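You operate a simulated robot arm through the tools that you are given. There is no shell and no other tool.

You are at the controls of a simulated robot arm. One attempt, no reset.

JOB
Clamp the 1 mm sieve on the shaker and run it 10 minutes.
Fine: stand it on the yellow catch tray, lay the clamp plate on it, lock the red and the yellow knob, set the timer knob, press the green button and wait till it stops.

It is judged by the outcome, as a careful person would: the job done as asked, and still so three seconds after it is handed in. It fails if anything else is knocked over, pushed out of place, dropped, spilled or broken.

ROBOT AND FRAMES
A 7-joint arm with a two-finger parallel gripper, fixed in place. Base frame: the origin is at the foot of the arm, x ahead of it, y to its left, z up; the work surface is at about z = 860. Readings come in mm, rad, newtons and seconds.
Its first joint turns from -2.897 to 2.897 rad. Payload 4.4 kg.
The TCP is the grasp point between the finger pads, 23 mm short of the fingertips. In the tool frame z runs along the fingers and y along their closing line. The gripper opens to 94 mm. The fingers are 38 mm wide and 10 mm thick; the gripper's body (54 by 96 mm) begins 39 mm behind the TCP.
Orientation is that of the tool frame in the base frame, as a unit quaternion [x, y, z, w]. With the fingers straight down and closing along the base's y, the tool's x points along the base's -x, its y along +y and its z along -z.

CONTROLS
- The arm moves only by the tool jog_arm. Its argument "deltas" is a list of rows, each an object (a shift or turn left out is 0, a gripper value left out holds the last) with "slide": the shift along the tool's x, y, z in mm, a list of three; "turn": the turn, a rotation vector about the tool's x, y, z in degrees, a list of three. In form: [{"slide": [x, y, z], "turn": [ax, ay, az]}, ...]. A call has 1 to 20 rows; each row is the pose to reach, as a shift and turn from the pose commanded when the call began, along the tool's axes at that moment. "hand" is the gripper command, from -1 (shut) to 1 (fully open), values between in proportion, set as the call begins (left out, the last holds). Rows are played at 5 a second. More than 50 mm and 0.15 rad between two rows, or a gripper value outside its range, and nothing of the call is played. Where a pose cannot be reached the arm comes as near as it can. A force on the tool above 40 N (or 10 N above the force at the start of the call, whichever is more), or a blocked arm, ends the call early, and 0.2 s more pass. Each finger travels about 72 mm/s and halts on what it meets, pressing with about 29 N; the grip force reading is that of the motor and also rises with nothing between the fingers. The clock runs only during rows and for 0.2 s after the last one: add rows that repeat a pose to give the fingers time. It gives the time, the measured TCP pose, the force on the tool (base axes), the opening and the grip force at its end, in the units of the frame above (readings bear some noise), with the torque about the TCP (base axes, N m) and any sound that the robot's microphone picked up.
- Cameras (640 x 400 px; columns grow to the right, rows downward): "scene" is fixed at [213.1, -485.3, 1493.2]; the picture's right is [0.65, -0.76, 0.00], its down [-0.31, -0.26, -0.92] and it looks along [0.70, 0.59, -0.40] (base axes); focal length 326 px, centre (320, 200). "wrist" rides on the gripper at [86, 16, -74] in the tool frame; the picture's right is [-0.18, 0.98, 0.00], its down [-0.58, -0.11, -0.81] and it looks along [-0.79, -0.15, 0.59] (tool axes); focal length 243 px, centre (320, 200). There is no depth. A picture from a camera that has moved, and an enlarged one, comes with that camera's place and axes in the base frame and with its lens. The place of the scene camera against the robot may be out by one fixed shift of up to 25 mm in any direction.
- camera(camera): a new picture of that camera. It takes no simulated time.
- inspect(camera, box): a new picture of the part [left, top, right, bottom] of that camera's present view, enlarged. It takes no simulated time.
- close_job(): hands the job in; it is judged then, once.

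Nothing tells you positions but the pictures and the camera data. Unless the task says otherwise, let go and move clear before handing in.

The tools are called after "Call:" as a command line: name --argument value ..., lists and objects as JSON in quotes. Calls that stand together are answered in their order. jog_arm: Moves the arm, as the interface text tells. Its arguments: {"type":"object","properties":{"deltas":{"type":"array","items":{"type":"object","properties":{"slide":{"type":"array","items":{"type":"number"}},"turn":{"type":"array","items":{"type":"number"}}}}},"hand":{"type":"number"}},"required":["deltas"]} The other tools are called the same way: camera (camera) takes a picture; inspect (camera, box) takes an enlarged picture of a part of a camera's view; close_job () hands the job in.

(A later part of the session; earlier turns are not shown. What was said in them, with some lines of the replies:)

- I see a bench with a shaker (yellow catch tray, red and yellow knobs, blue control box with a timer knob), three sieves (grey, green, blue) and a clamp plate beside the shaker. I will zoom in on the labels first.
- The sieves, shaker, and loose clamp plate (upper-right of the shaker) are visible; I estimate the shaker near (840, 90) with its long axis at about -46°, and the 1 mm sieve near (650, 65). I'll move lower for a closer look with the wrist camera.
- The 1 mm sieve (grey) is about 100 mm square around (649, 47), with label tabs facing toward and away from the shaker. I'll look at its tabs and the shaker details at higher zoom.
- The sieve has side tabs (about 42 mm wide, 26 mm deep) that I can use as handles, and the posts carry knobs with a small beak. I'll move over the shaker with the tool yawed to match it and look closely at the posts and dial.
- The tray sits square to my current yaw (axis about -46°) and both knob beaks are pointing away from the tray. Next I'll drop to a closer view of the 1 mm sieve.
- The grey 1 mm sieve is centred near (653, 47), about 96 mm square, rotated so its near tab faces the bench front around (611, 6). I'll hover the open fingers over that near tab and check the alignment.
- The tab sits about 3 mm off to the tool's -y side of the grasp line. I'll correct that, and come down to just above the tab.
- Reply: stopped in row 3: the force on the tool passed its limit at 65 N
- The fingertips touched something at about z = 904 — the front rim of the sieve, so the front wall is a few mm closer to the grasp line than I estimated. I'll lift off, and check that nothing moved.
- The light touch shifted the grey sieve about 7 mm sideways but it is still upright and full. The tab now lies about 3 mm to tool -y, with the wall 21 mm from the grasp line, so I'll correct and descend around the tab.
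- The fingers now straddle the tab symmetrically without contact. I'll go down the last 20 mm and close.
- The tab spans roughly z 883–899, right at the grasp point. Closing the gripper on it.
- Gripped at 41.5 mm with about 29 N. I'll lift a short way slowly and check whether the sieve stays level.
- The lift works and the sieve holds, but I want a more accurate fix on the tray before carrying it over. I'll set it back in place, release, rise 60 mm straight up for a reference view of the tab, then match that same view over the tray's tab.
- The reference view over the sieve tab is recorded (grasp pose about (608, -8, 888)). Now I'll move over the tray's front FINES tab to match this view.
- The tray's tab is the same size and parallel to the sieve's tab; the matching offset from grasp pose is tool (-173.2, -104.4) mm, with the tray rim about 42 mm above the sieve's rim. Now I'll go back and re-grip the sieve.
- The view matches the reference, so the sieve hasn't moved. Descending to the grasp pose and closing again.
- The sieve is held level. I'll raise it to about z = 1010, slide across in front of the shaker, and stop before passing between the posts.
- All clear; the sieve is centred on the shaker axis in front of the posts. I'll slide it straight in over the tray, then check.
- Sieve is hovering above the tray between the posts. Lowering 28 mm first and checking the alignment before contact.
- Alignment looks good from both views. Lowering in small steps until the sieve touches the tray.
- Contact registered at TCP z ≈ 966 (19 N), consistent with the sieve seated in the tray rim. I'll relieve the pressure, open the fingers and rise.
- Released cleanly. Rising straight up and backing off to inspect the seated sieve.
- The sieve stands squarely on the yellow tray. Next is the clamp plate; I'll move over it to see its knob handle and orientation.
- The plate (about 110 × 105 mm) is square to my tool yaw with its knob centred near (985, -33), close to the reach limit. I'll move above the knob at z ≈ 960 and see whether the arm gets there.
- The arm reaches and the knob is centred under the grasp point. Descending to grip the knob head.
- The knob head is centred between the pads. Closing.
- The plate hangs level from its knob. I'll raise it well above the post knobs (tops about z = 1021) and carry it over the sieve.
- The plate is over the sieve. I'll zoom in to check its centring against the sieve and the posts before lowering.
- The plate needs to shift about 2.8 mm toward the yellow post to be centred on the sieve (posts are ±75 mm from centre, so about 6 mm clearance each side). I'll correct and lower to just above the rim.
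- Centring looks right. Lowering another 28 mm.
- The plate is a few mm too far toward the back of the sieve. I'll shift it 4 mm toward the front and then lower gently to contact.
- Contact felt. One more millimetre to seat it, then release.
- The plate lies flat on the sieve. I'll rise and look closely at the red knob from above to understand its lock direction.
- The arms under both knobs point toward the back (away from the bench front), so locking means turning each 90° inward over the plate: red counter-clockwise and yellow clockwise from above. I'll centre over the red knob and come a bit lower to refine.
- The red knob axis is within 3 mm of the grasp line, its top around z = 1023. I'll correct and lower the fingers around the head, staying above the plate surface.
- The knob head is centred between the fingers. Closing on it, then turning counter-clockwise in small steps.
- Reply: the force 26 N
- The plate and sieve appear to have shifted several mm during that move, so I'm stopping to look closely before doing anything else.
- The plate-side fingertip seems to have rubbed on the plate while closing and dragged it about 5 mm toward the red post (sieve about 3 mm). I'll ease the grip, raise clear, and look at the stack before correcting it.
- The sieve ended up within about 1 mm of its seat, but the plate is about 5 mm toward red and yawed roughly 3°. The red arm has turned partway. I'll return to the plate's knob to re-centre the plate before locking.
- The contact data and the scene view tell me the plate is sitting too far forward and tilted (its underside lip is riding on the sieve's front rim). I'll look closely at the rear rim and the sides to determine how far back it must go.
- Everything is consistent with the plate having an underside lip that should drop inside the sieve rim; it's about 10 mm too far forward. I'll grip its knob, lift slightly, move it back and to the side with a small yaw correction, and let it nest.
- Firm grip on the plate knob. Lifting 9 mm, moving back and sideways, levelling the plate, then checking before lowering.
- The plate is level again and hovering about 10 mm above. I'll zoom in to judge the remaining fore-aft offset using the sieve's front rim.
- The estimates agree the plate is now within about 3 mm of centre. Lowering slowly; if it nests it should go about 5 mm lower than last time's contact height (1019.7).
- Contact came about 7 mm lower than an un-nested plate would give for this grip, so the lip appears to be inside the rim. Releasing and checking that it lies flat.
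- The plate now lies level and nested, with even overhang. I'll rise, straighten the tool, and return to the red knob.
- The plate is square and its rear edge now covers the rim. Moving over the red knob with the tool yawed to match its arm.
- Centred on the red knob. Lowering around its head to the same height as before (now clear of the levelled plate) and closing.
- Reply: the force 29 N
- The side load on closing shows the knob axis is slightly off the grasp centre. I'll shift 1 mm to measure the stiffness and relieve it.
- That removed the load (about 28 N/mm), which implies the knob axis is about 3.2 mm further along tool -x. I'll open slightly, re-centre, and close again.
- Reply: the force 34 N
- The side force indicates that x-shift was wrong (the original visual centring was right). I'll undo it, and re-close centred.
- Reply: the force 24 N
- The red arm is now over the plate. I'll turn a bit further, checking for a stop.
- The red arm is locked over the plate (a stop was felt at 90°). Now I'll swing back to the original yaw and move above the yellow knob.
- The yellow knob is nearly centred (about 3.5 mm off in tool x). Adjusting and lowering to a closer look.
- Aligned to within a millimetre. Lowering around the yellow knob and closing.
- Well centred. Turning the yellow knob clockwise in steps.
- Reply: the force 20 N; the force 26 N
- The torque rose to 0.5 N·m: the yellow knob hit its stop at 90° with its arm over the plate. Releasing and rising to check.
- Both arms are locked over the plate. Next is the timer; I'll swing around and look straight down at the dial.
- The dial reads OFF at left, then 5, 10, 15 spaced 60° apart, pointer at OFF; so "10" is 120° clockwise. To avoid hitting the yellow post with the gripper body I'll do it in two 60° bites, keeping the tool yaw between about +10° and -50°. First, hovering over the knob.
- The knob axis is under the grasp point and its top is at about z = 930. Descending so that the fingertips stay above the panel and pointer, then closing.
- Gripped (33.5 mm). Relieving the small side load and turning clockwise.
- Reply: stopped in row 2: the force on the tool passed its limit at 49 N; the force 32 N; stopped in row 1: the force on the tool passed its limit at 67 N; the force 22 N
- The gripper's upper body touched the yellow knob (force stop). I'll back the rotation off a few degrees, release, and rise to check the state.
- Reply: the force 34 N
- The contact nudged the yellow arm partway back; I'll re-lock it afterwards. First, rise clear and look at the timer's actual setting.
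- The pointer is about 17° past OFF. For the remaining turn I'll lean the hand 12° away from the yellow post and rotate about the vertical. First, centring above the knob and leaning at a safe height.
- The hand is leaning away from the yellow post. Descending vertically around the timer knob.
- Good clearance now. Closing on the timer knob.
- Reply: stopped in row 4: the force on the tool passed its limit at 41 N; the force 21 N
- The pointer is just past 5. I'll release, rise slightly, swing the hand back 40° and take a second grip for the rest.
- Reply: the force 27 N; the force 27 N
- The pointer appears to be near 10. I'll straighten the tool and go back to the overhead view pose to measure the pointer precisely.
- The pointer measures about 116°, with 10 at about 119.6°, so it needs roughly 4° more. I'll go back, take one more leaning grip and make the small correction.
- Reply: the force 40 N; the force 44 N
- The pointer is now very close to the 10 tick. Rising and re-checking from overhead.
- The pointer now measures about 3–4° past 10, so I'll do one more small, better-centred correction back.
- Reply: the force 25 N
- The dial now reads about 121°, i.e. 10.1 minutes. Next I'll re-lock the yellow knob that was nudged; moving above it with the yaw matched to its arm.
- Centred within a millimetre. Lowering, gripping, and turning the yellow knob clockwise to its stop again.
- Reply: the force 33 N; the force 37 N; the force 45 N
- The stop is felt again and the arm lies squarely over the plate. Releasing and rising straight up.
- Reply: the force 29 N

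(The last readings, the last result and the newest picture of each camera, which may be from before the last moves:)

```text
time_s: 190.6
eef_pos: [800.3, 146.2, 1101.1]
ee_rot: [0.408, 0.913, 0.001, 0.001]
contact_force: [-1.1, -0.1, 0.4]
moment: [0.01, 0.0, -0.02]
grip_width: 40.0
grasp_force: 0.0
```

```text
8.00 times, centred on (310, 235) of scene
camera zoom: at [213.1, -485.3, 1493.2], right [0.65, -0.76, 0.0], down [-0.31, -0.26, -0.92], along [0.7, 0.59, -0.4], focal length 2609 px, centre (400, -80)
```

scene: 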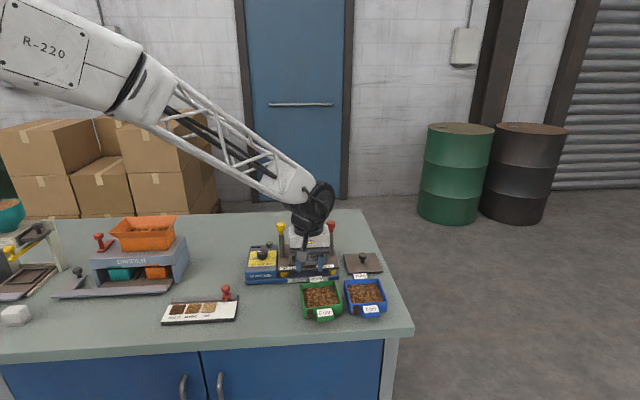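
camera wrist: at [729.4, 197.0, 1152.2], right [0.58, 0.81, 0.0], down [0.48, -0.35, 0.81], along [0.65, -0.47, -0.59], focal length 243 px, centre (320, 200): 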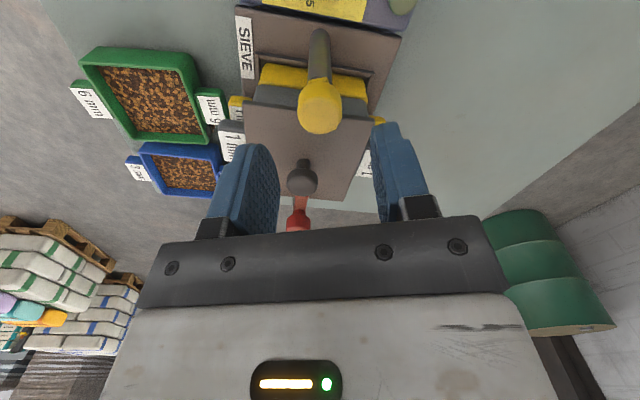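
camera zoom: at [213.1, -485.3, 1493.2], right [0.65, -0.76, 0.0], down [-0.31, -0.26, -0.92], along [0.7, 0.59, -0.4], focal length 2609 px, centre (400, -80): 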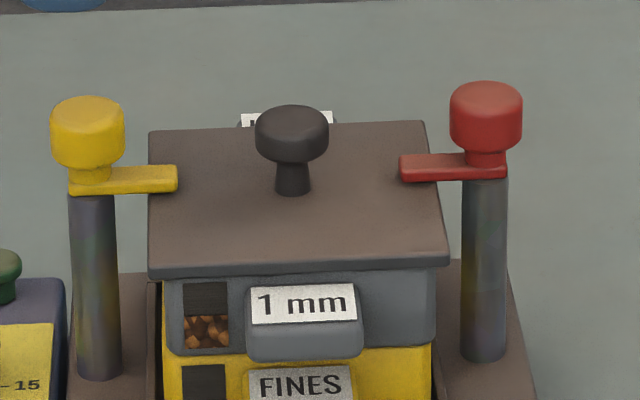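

Both arms are squarely over the plate and the dial is set. Now I'll move over the green button (about (813, 218), top z ≈ 922) with the gripper closed.

Call:
jog_arm --deltas '[{"slide": [4, 5, 0], "turn": [0, 0, -7.5]}, {"slide": [8, 10, 0], "turn": [0, 0, -15]}, {"slide": [12, 15, 0], "turn": [0, 0, -22.5]}, {"slide": [16, 20, 0], "turn": [0, 0, -30]}, {"slide": [20, 25, 0], "turn": [0, 0, -37.5]}, {"slide": [24, 30, 0], "turn": [0, 0, -45]}, {"slide": [28, 35, 0], "turn": [0, 0, -52.5]}, {"slide": [32, 40, 0], "turn": [0, 0, -60]}, {"slide": [36, 45, 0], "turn": [0, 0, -67.5]}, {"slide": [39, 49, 0], "turn": [0, 0, -75]}, {"slide": [42, 53, 0], "turn": [0, 0, -82.5]}, {"slide": [44, 56, 20], "turn": [0, 0, -90]}, {"slide": [44.8, 57.3, 50], "turn": [0, 0, -92.6]}, {"slide": [44.8, 57.3, 81], "turn": [0, 0, -92.6]}, {"slide": [44.8, 57.3, 81], "turn": [0, 0, -92.6]}]' --hand -1

Call:
camera --camera "wrist"

Call:
inspect --camera "wrist" --box '[240, 20, 400, 180]'

Call:
inspect --camera "scene" --box '[235, 190, 345, 275]'

```text
time_s: 193.8
eef_pos: [813.3, 217.0, 1020.3]
ee_rot: [-0.379, 0.926, -0.001, 0.0]
contact_force: [0.4, -0.3, 0.5]
moment: [-0.01, 0.03, -0.01]
grip_width: 0.2
grasp_force: 29.5
```

```text
taken
camera wrist: at [740.2, 168.6, 1095.3], right [-0.56, 0.83, 0.0], down [0.49, 0.33, 0.81], along [0.67, 0.45, -0.59], focal length 243 px, centre (320, 200)
```

wrist: 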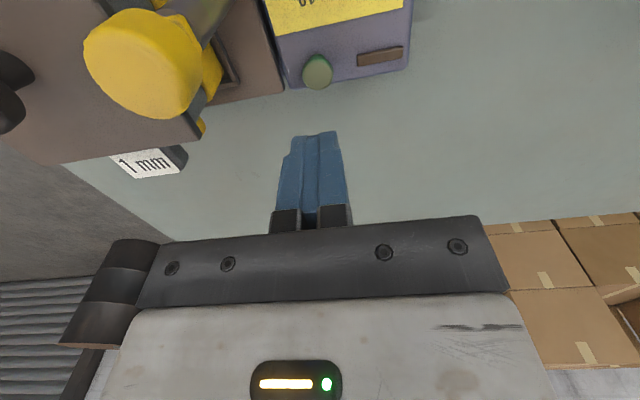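

```text
2.50 times, centred on (320, 100) of wrist
camera zoom: at [740.2, 168.6, 1095.3], right [-0.56, 0.83, 0.0], down [0.49, 0.33, 0.81], along [0.67, 0.45, -0.59], focal length 606 px, centre (320, 450)
```

zoom: 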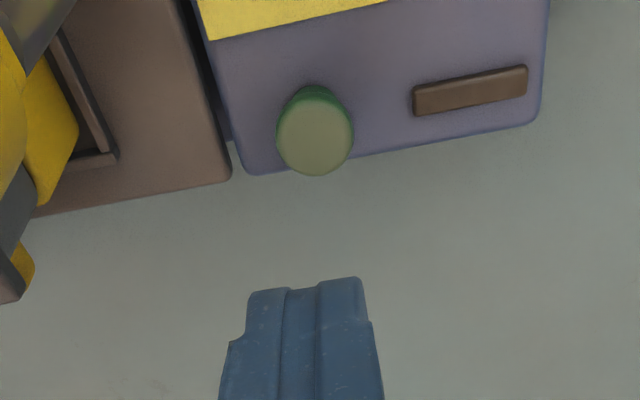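

```text
4.71 times, centred on (290, 232) of scene
camera zoom: at [213.1, -485.3, 1493.2], right [0.65, -0.76, 0.0], down [-0.31, -0.26, -0.92], along [0.7, 0.59, -0.4], focal length 1535 px, centre (461, 47)
```

zoom: 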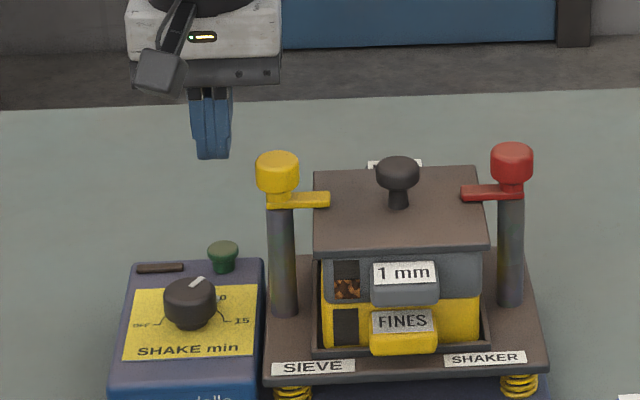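

The button is within about 1 mm of the tool axis. Lowering to just above it.

Call:
jog_arm --deltas '[{"slide": [1.2, -1.1, 15]}, {"slide": [1.2, -1.1, 32]}, {"slide": [1.2, -1.1, 48]}, {"slide": [1.2, -1.1, 60]}, {"slide": [1.2, -1.1, 68]}, {"slide": [1.2, -1.1, 68]}]'

Call:
inspect --camera "scene" --box '[235, 190, 345, 275]'

Call:
camera --camera "wrist"

```text
time_s: 195.2
eef_pos: [812.1, 216.4, 952.7]
ee_rot: [-0.379, 0.926, 0.0, -0.001]
contact_force: [0.1, 0.8, 0.2]
moment: [-0.02, 0.01, 0.04]
grip_width: 0.0
grasp_force: 29.4
```

```text
4.71 times, centred on (290, 232) of scene
camera zoom: at [213.1, -485.3, 1493.2], right [0.65, -0.76, 0.0], down [-0.31, -0.26, -0.92], along [0.7, 0.59, -0.4], focal length 1535 px, centre (461, 47)
```

zoom: 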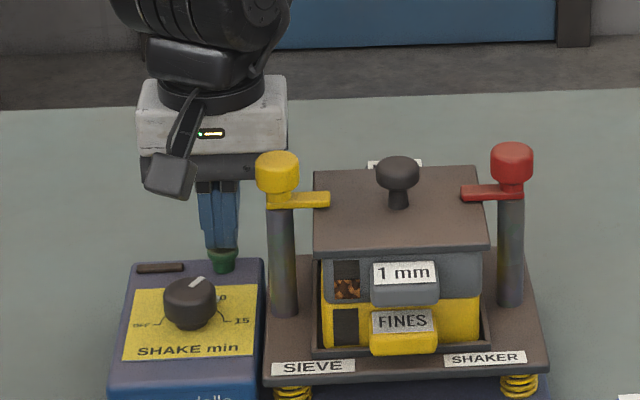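

```text
taken
camera wrist: at [740.0, 167.0, 1027.4], right [-0.56, 0.83, 0.0], down [0.49, 0.33, 0.81], along [0.67, 0.45, -0.59], focal length 243 px, centre (320, 200)
```

wrist: 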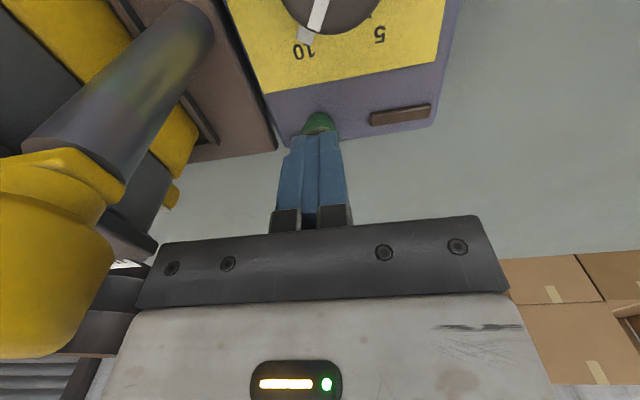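

The fingertips are right above the button. Pressing down gently.

Call:
jog_arm --deltas '[{"slide": [0, 0, 2]}, {"slide": [0, 0, 4]}, {"slide": [0, 0, 6]}, {"slide": [0, 0, 7]}]'

```text
time_s: 196.2
eef_pos: [813.3, 217.3, 945.0]
ee_rot: [-0.379, 0.925, 0.0, 0.0]
contact_force: [0.7, -1.2, 2.2]
moment: [0.0, -0.02, -0.01]
grip_width: 0.0
grasp_force: 29.1
heard: click
```

A click was heard. I'll lift off the button and see whether the shaker is running.

Call:
jog_arm --deltas '[{"slide": [0, 0, -5]}, {"slide": [0, 0, -15]}, {"slide": [0, 0, -35]}, {"slide": [0, 0, -60]}]'

Call:
inspect --camera "scene" --box '[240, 205, 355, 285]'

```text
time_s: 197.2
eef_pos: [813.4, 217.2, 1005.3]
ee_rot: [-0.378, 0.926, 0.0, -0.001]
contact_force: [-0.2, 0.5, -0.3]
moment: [-0.02, -0.02, 0.0]
grip_width: 0.0
grasp_force: 29.2
```

```text
5.00 times, centred on (298, 245) of scene
camera zoom: at [213.1, -485.3, 1493.2], right [0.65, -0.76, 0.0], down [-0.31, -0.26, -0.92], along [0.7, 0.59, -0.4], focal length 1631 px, centre (432, -25)
```

zoom: 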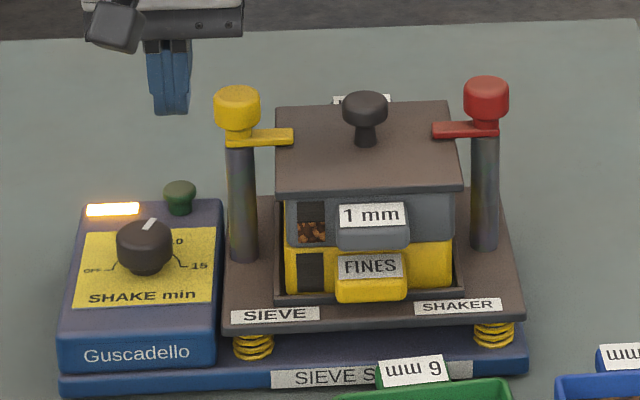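

The lamp next to the button is lit: the shaker is running. I'll move the arm well clear and wait.

Call:
jog_arm --deltas '[{"slide": [0, 0, -40]}, {"slide": [0, 0, -80]}, {"slide": [30, 10, -110]}, {"slide": [70, 30, -140]}, {"slide": [110, 50, -160]}, {"slide": [150, 70, -180]}, {"slide": [180, 80, -190]}, {"slide": [180, 80, -190]}, {"slide": [180, 80, -190]}, {"slide": [180, 80, -190]}, {"slide": [180, 80, -190]}, {"slide": [180, 80, -190]}, {"slide": [180, 80, -190]}, {"slide": [180, 80, -190]}, {"slide": [180, 80, -190]}, {"slide": [180, 80, -190]}, {"slide": [180, 80, -190]}, {"slide": [180, 80, -190]}, {"slide": [180, 80, -190]}, {"slide": [180, 80, -190]}]'

Call:
inspect --camera "scene" --box '[240, 205, 355, 285]'

```text
refused: row 4 steps farther than a row can; nothing moved
```

```text
5.00 times, centred on (298, 245) of scene
camera zoom: at [213.1, -485.3, 1493.2], right [0.65, -0.76, 0.0], down [-0.31, -0.26, -0.92], along [0.7, 0.59, -0.4], focal length 1631 px, centre (432, -25)
```

zoom: 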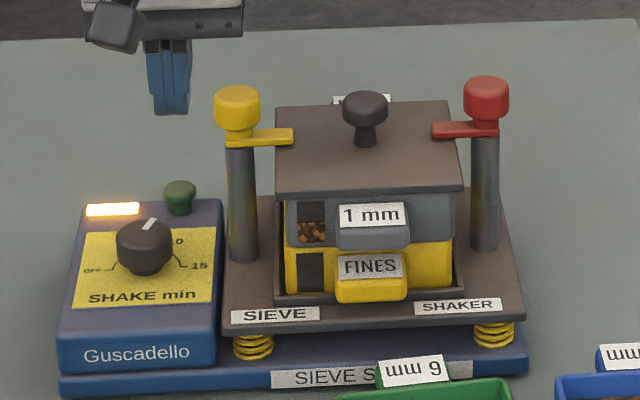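

The move was refused for step size; the lamp is still lit. I'll repeat it with smaller steps and keep waiting.

Call:
jog_arm --deltas '[{"slide": [0, 0, -35]}, {"slide": [0, 0, -70]}, {"slide": [15, 5, -100]}, {"slide": [40, 15, -120]}, {"slide": [70, 30, -135]}, {"slide": [100, 45, -150]}, {"slide": [130, 60, -165]}, {"slide": [160, 75, -180]}, {"slide": [180, 80, -190]}, {"slide": [180, 80, -190]}, {"slide": [180, 80, -190]}, {"slide": [180, 80, -190]}, {"slide": [180, 80, -190]}, {"slide": [180, 80, -190]}, {"slide": [180, 80, -190]}, {"slide": [180, 80, -190]}, {"slide": [180, 80, -190]}, {"slide": [180, 80, -190]}, {"slide": [180, 80, -190]}, {"slide": [180, 80, -190]}]'

Call:
inspect --camera "scene" --box '[240, 205, 355, 285]'

```text
time_s: 201.4
eef_pos: [629.9, 147.6, 1196.0]
ee_rot: [-0.379, 0.926, 0.001, 0.0]
contact_force: [-1.0, 1.0, 0.3]
moment: [-0.05, -0.01, 0.03]
grip_width: 0.1
grasp_force: 28.5
```

```text
5.00 times, centred on (298, 245) of scene
camera zoom: at [213.1, -485.3, 1493.2], right [0.65, -0.76, 0.0], down [-0.31, -0.26, -0.92], along [0.7, 0.59, -0.4], focal length 1631 px, centre (432, -25)
```

zoom: 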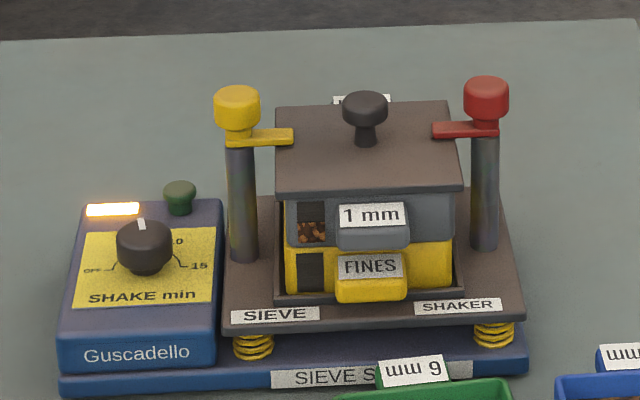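

The timer knob is winding back toward OFF, so it's counting down. Waiting.

Call:
jog_arm --deltas '[{"slide": [0, 0, 0]}, {"slide": [0, 0, 0]}, {"slide": [0, 0, 0]}, {"slide": [0, 0, 0]}, {"slide": [0, 0, 0]}, {"slide": [0, 0, 0]}, {"slide": [0, 0, 0]}, {"slide": [0, 0, 0]}, {"slide": [0, 0, 0]}, {"slide": [0, 0, 0]}, {"slide": [0, 0, 0]}, {"slide": [0, 0, 0]}, {"slide": [0, 0, 0]}, {"slide": [0, 0, 0]}, {"slide": [0, 0, 0]}, {"slide": [0, 0, 0]}, {"slide": [0, 0, 0]}, {"slide": [0, 0, 0]}, {"slide": [0, 0, 0]}, {"slide": [0, 0, 0]}]'

Call:
jog_arm --deltas '[{"slide": [0, 0, 0]}, {"slide": [0, 0, 0]}, {"slide": [0, 0, 0]}, {"slide": [0, 0, 0]}, {"slide": [0, 0, 0]}, {"slide": [0, 0, 0]}, {"slide": [0, 0, 0]}, {"slide": [0, 0, 0]}, {"slide": [0, 0, 0]}, {"slide": [0, 0, 0]}, {"slide": [0, 0, 0]}, {"slide": [0, 0, 0]}, {"slide": [0, 0, 0]}, {"slide": [0, 0, 0]}, {"slide": [0, 0, 0]}, {"slide": [0, 0, 0]}, {"slide": [0, 0, 0]}, {"slide": [0, 0, 0]}, {"slide": [0, 0, 0]}, {"slide": [0, 0, 0]}]'

Call:
inspect --camera "scene" --box '[240, 205, 355, 285]'

```text
time_s: 205.6
eef_pos: [628.5, 146.5, 1194.9]
ee_rot: [-0.379, 0.925, -0.001, 0.0]
contact_force: [0.2, -0.2, 0.4]
moment: [-0.02, -0.03, 0.0]
grip_width: 0.1
grasp_force: 28.6
```

```text
time_s: 209.8
eef_pos: [630.3, 146.0, 1196.4]
ee_rot: [-0.378, 0.926, 0.0, 0.0]
contact_force: [0.3, 0.0, -0.1]
moment: [0.0, 0.0, -0.01]
grip_width: 0.2
grasp_force: 29.0
```

```text
5.00 times, centred on (298, 245) of scene
camera zoom: at [213.1, -485.3, 1493.2], right [0.65, -0.76, 0.0], down [-0.31, -0.26, -0.92], along [0.7, 0.59, -0.4], focal length 1631 px, centre (432, -25)
```

zoom: 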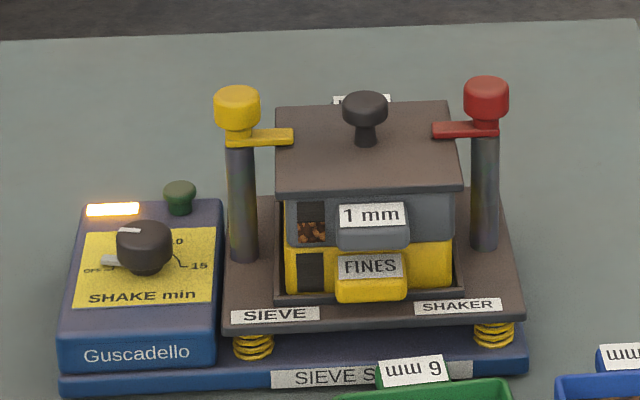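

The knob is close to OFF and the lamp is still on. A few more seconds of waiting.

Call:
jog_arm --deltas '[{"slide": [0, 0, 0]}, {"slide": [0, 0, 0]}, {"slide": [0, 0, 0]}, {"slide": [0, 0, 0]}, {"slide": [0, 0, 0]}, {"slide": [0, 0, 0]}, {"slide": [0, 0, 0]}, {"slide": [0, 0, 0]}, {"slide": [0, 0, 0]}, {"slide": [0, 0, 0]}, {"slide": [0, 0, 0]}, {"slide": [0, 0, 0]}, {"slide": [0, 0, 0]}, {"slide": [0, 0, 0]}, {"slide": [0, 0, 0]}]'

Call:
inspect --camera "scene" --box '[240, 205, 355, 285]'

```text
time_s: 213.0
eef_pos: [629.6, 146.4, 1195.8]
ee_rot: [-0.378, 0.926, 0.0, 0.0]
contact_force: [-0.6, 0.6, 0.2]
moment: [-0.01, 0.0, 0.01]
grip_width: 0.0
grasp_force: 29.5
```

```text
5.00 times, centred on (298, 245) of scene
camera zoom: at [213.1, -485.3, 1493.2], right [0.65, -0.76, 0.0], down [-0.31, -0.26, -0.92], along [0.7, 0.59, -0.4], focal length 1631 px, centre (432, -25)
```

zoom: 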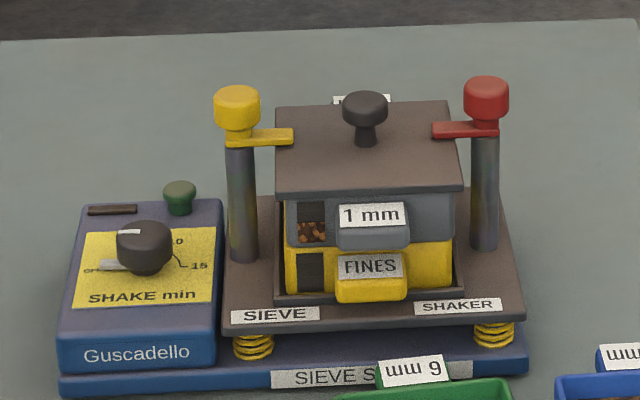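

The lamp is off and the timer is back at OFF: the run has finished. Let me check the final state of the stack and the whole bench before handing in.

Call:
inspect --camera "scene" --box '[280, 215, 340, 275]'

Call:
camera --camera "scene"

Call:
camera --camera "wrist"

```text
6.67 times, centred on (310, 245) of scene
camera zoom: at [213.1, -485.3, 1493.2], right [0.65, -0.76, 0.0], down [-0.31, -0.26, -0.92], along [0.7, 0.59, -0.4], focal length 2174 px, centre (387, -100)
```

zoom: 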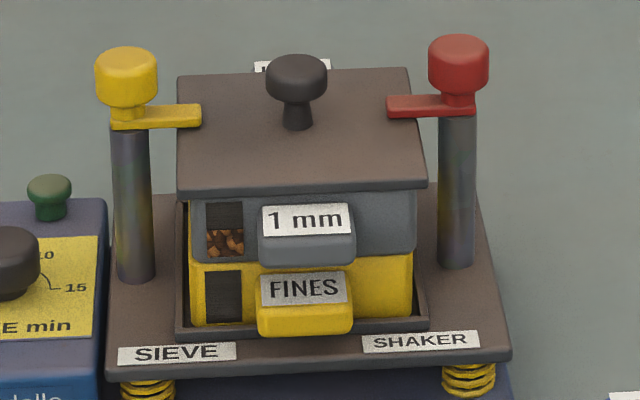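

```text
taken
```

scene: 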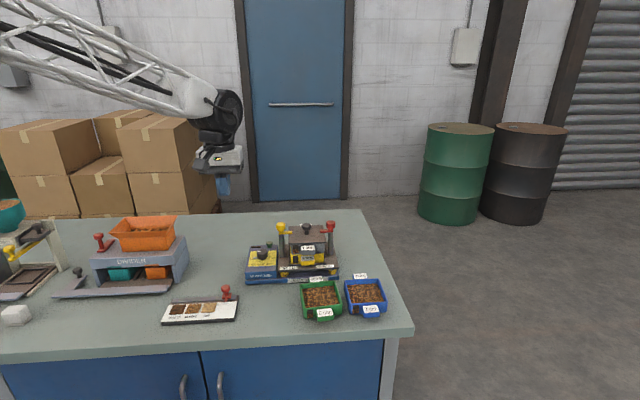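

```text
taken
camera wrist: at [555.8, 97.0, 1270.4], right [-0.56, 0.83, 0.0], down [0.49, 0.33, 0.81], along [0.67, 0.45, -0.59], focal length 243 px, centre (320, 200)
```

wrist: 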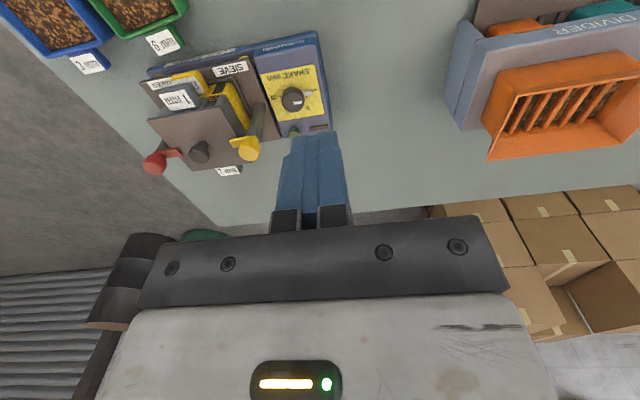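

Call:
close_job

```text
The job is handed in.
```

The 1 mm sieve is clamped on the shaker and has had its 10-minute run, which ended on its own. I've handed the job in.

- **Sieve and plate:** The sieve stands on the yellow catch tray with the clamp plate lying flat on top. It sits about 1 mm off-centre on the tray.
- **Knobs:** The red and yellow knobs are both turned to their stops, with their arms over the plate.
- **Run:** I set the timer to about 10.1 minutes by my reading of the dial. The green button clicked and the lamp came on. The timer then wound back to OFF and the lamp went out.

Some things went wrong on the way, and I corrected each one before starting the run:

- **Sieve touched:** My first approach to the sieve pressed on its rim and slid it about 7 mm on the bench.
- **Plate placed wrong:** I first laid the plate too far forward, so it sat tilted. While I was closing on the red knob, a finger dragged the plate about 5 mm. I lifted it and set it down again properly.
- **Yellow knob bumped:** While I was setting the timer, the gripper hit the yellow knob and turned it partly out of lock. I re-locked it before pressing the button.

I saw no spilled grain, and nothing else on the bench appeared to have moved. The tray's window showed no visible fines after the run, so I can't say how much passed through.
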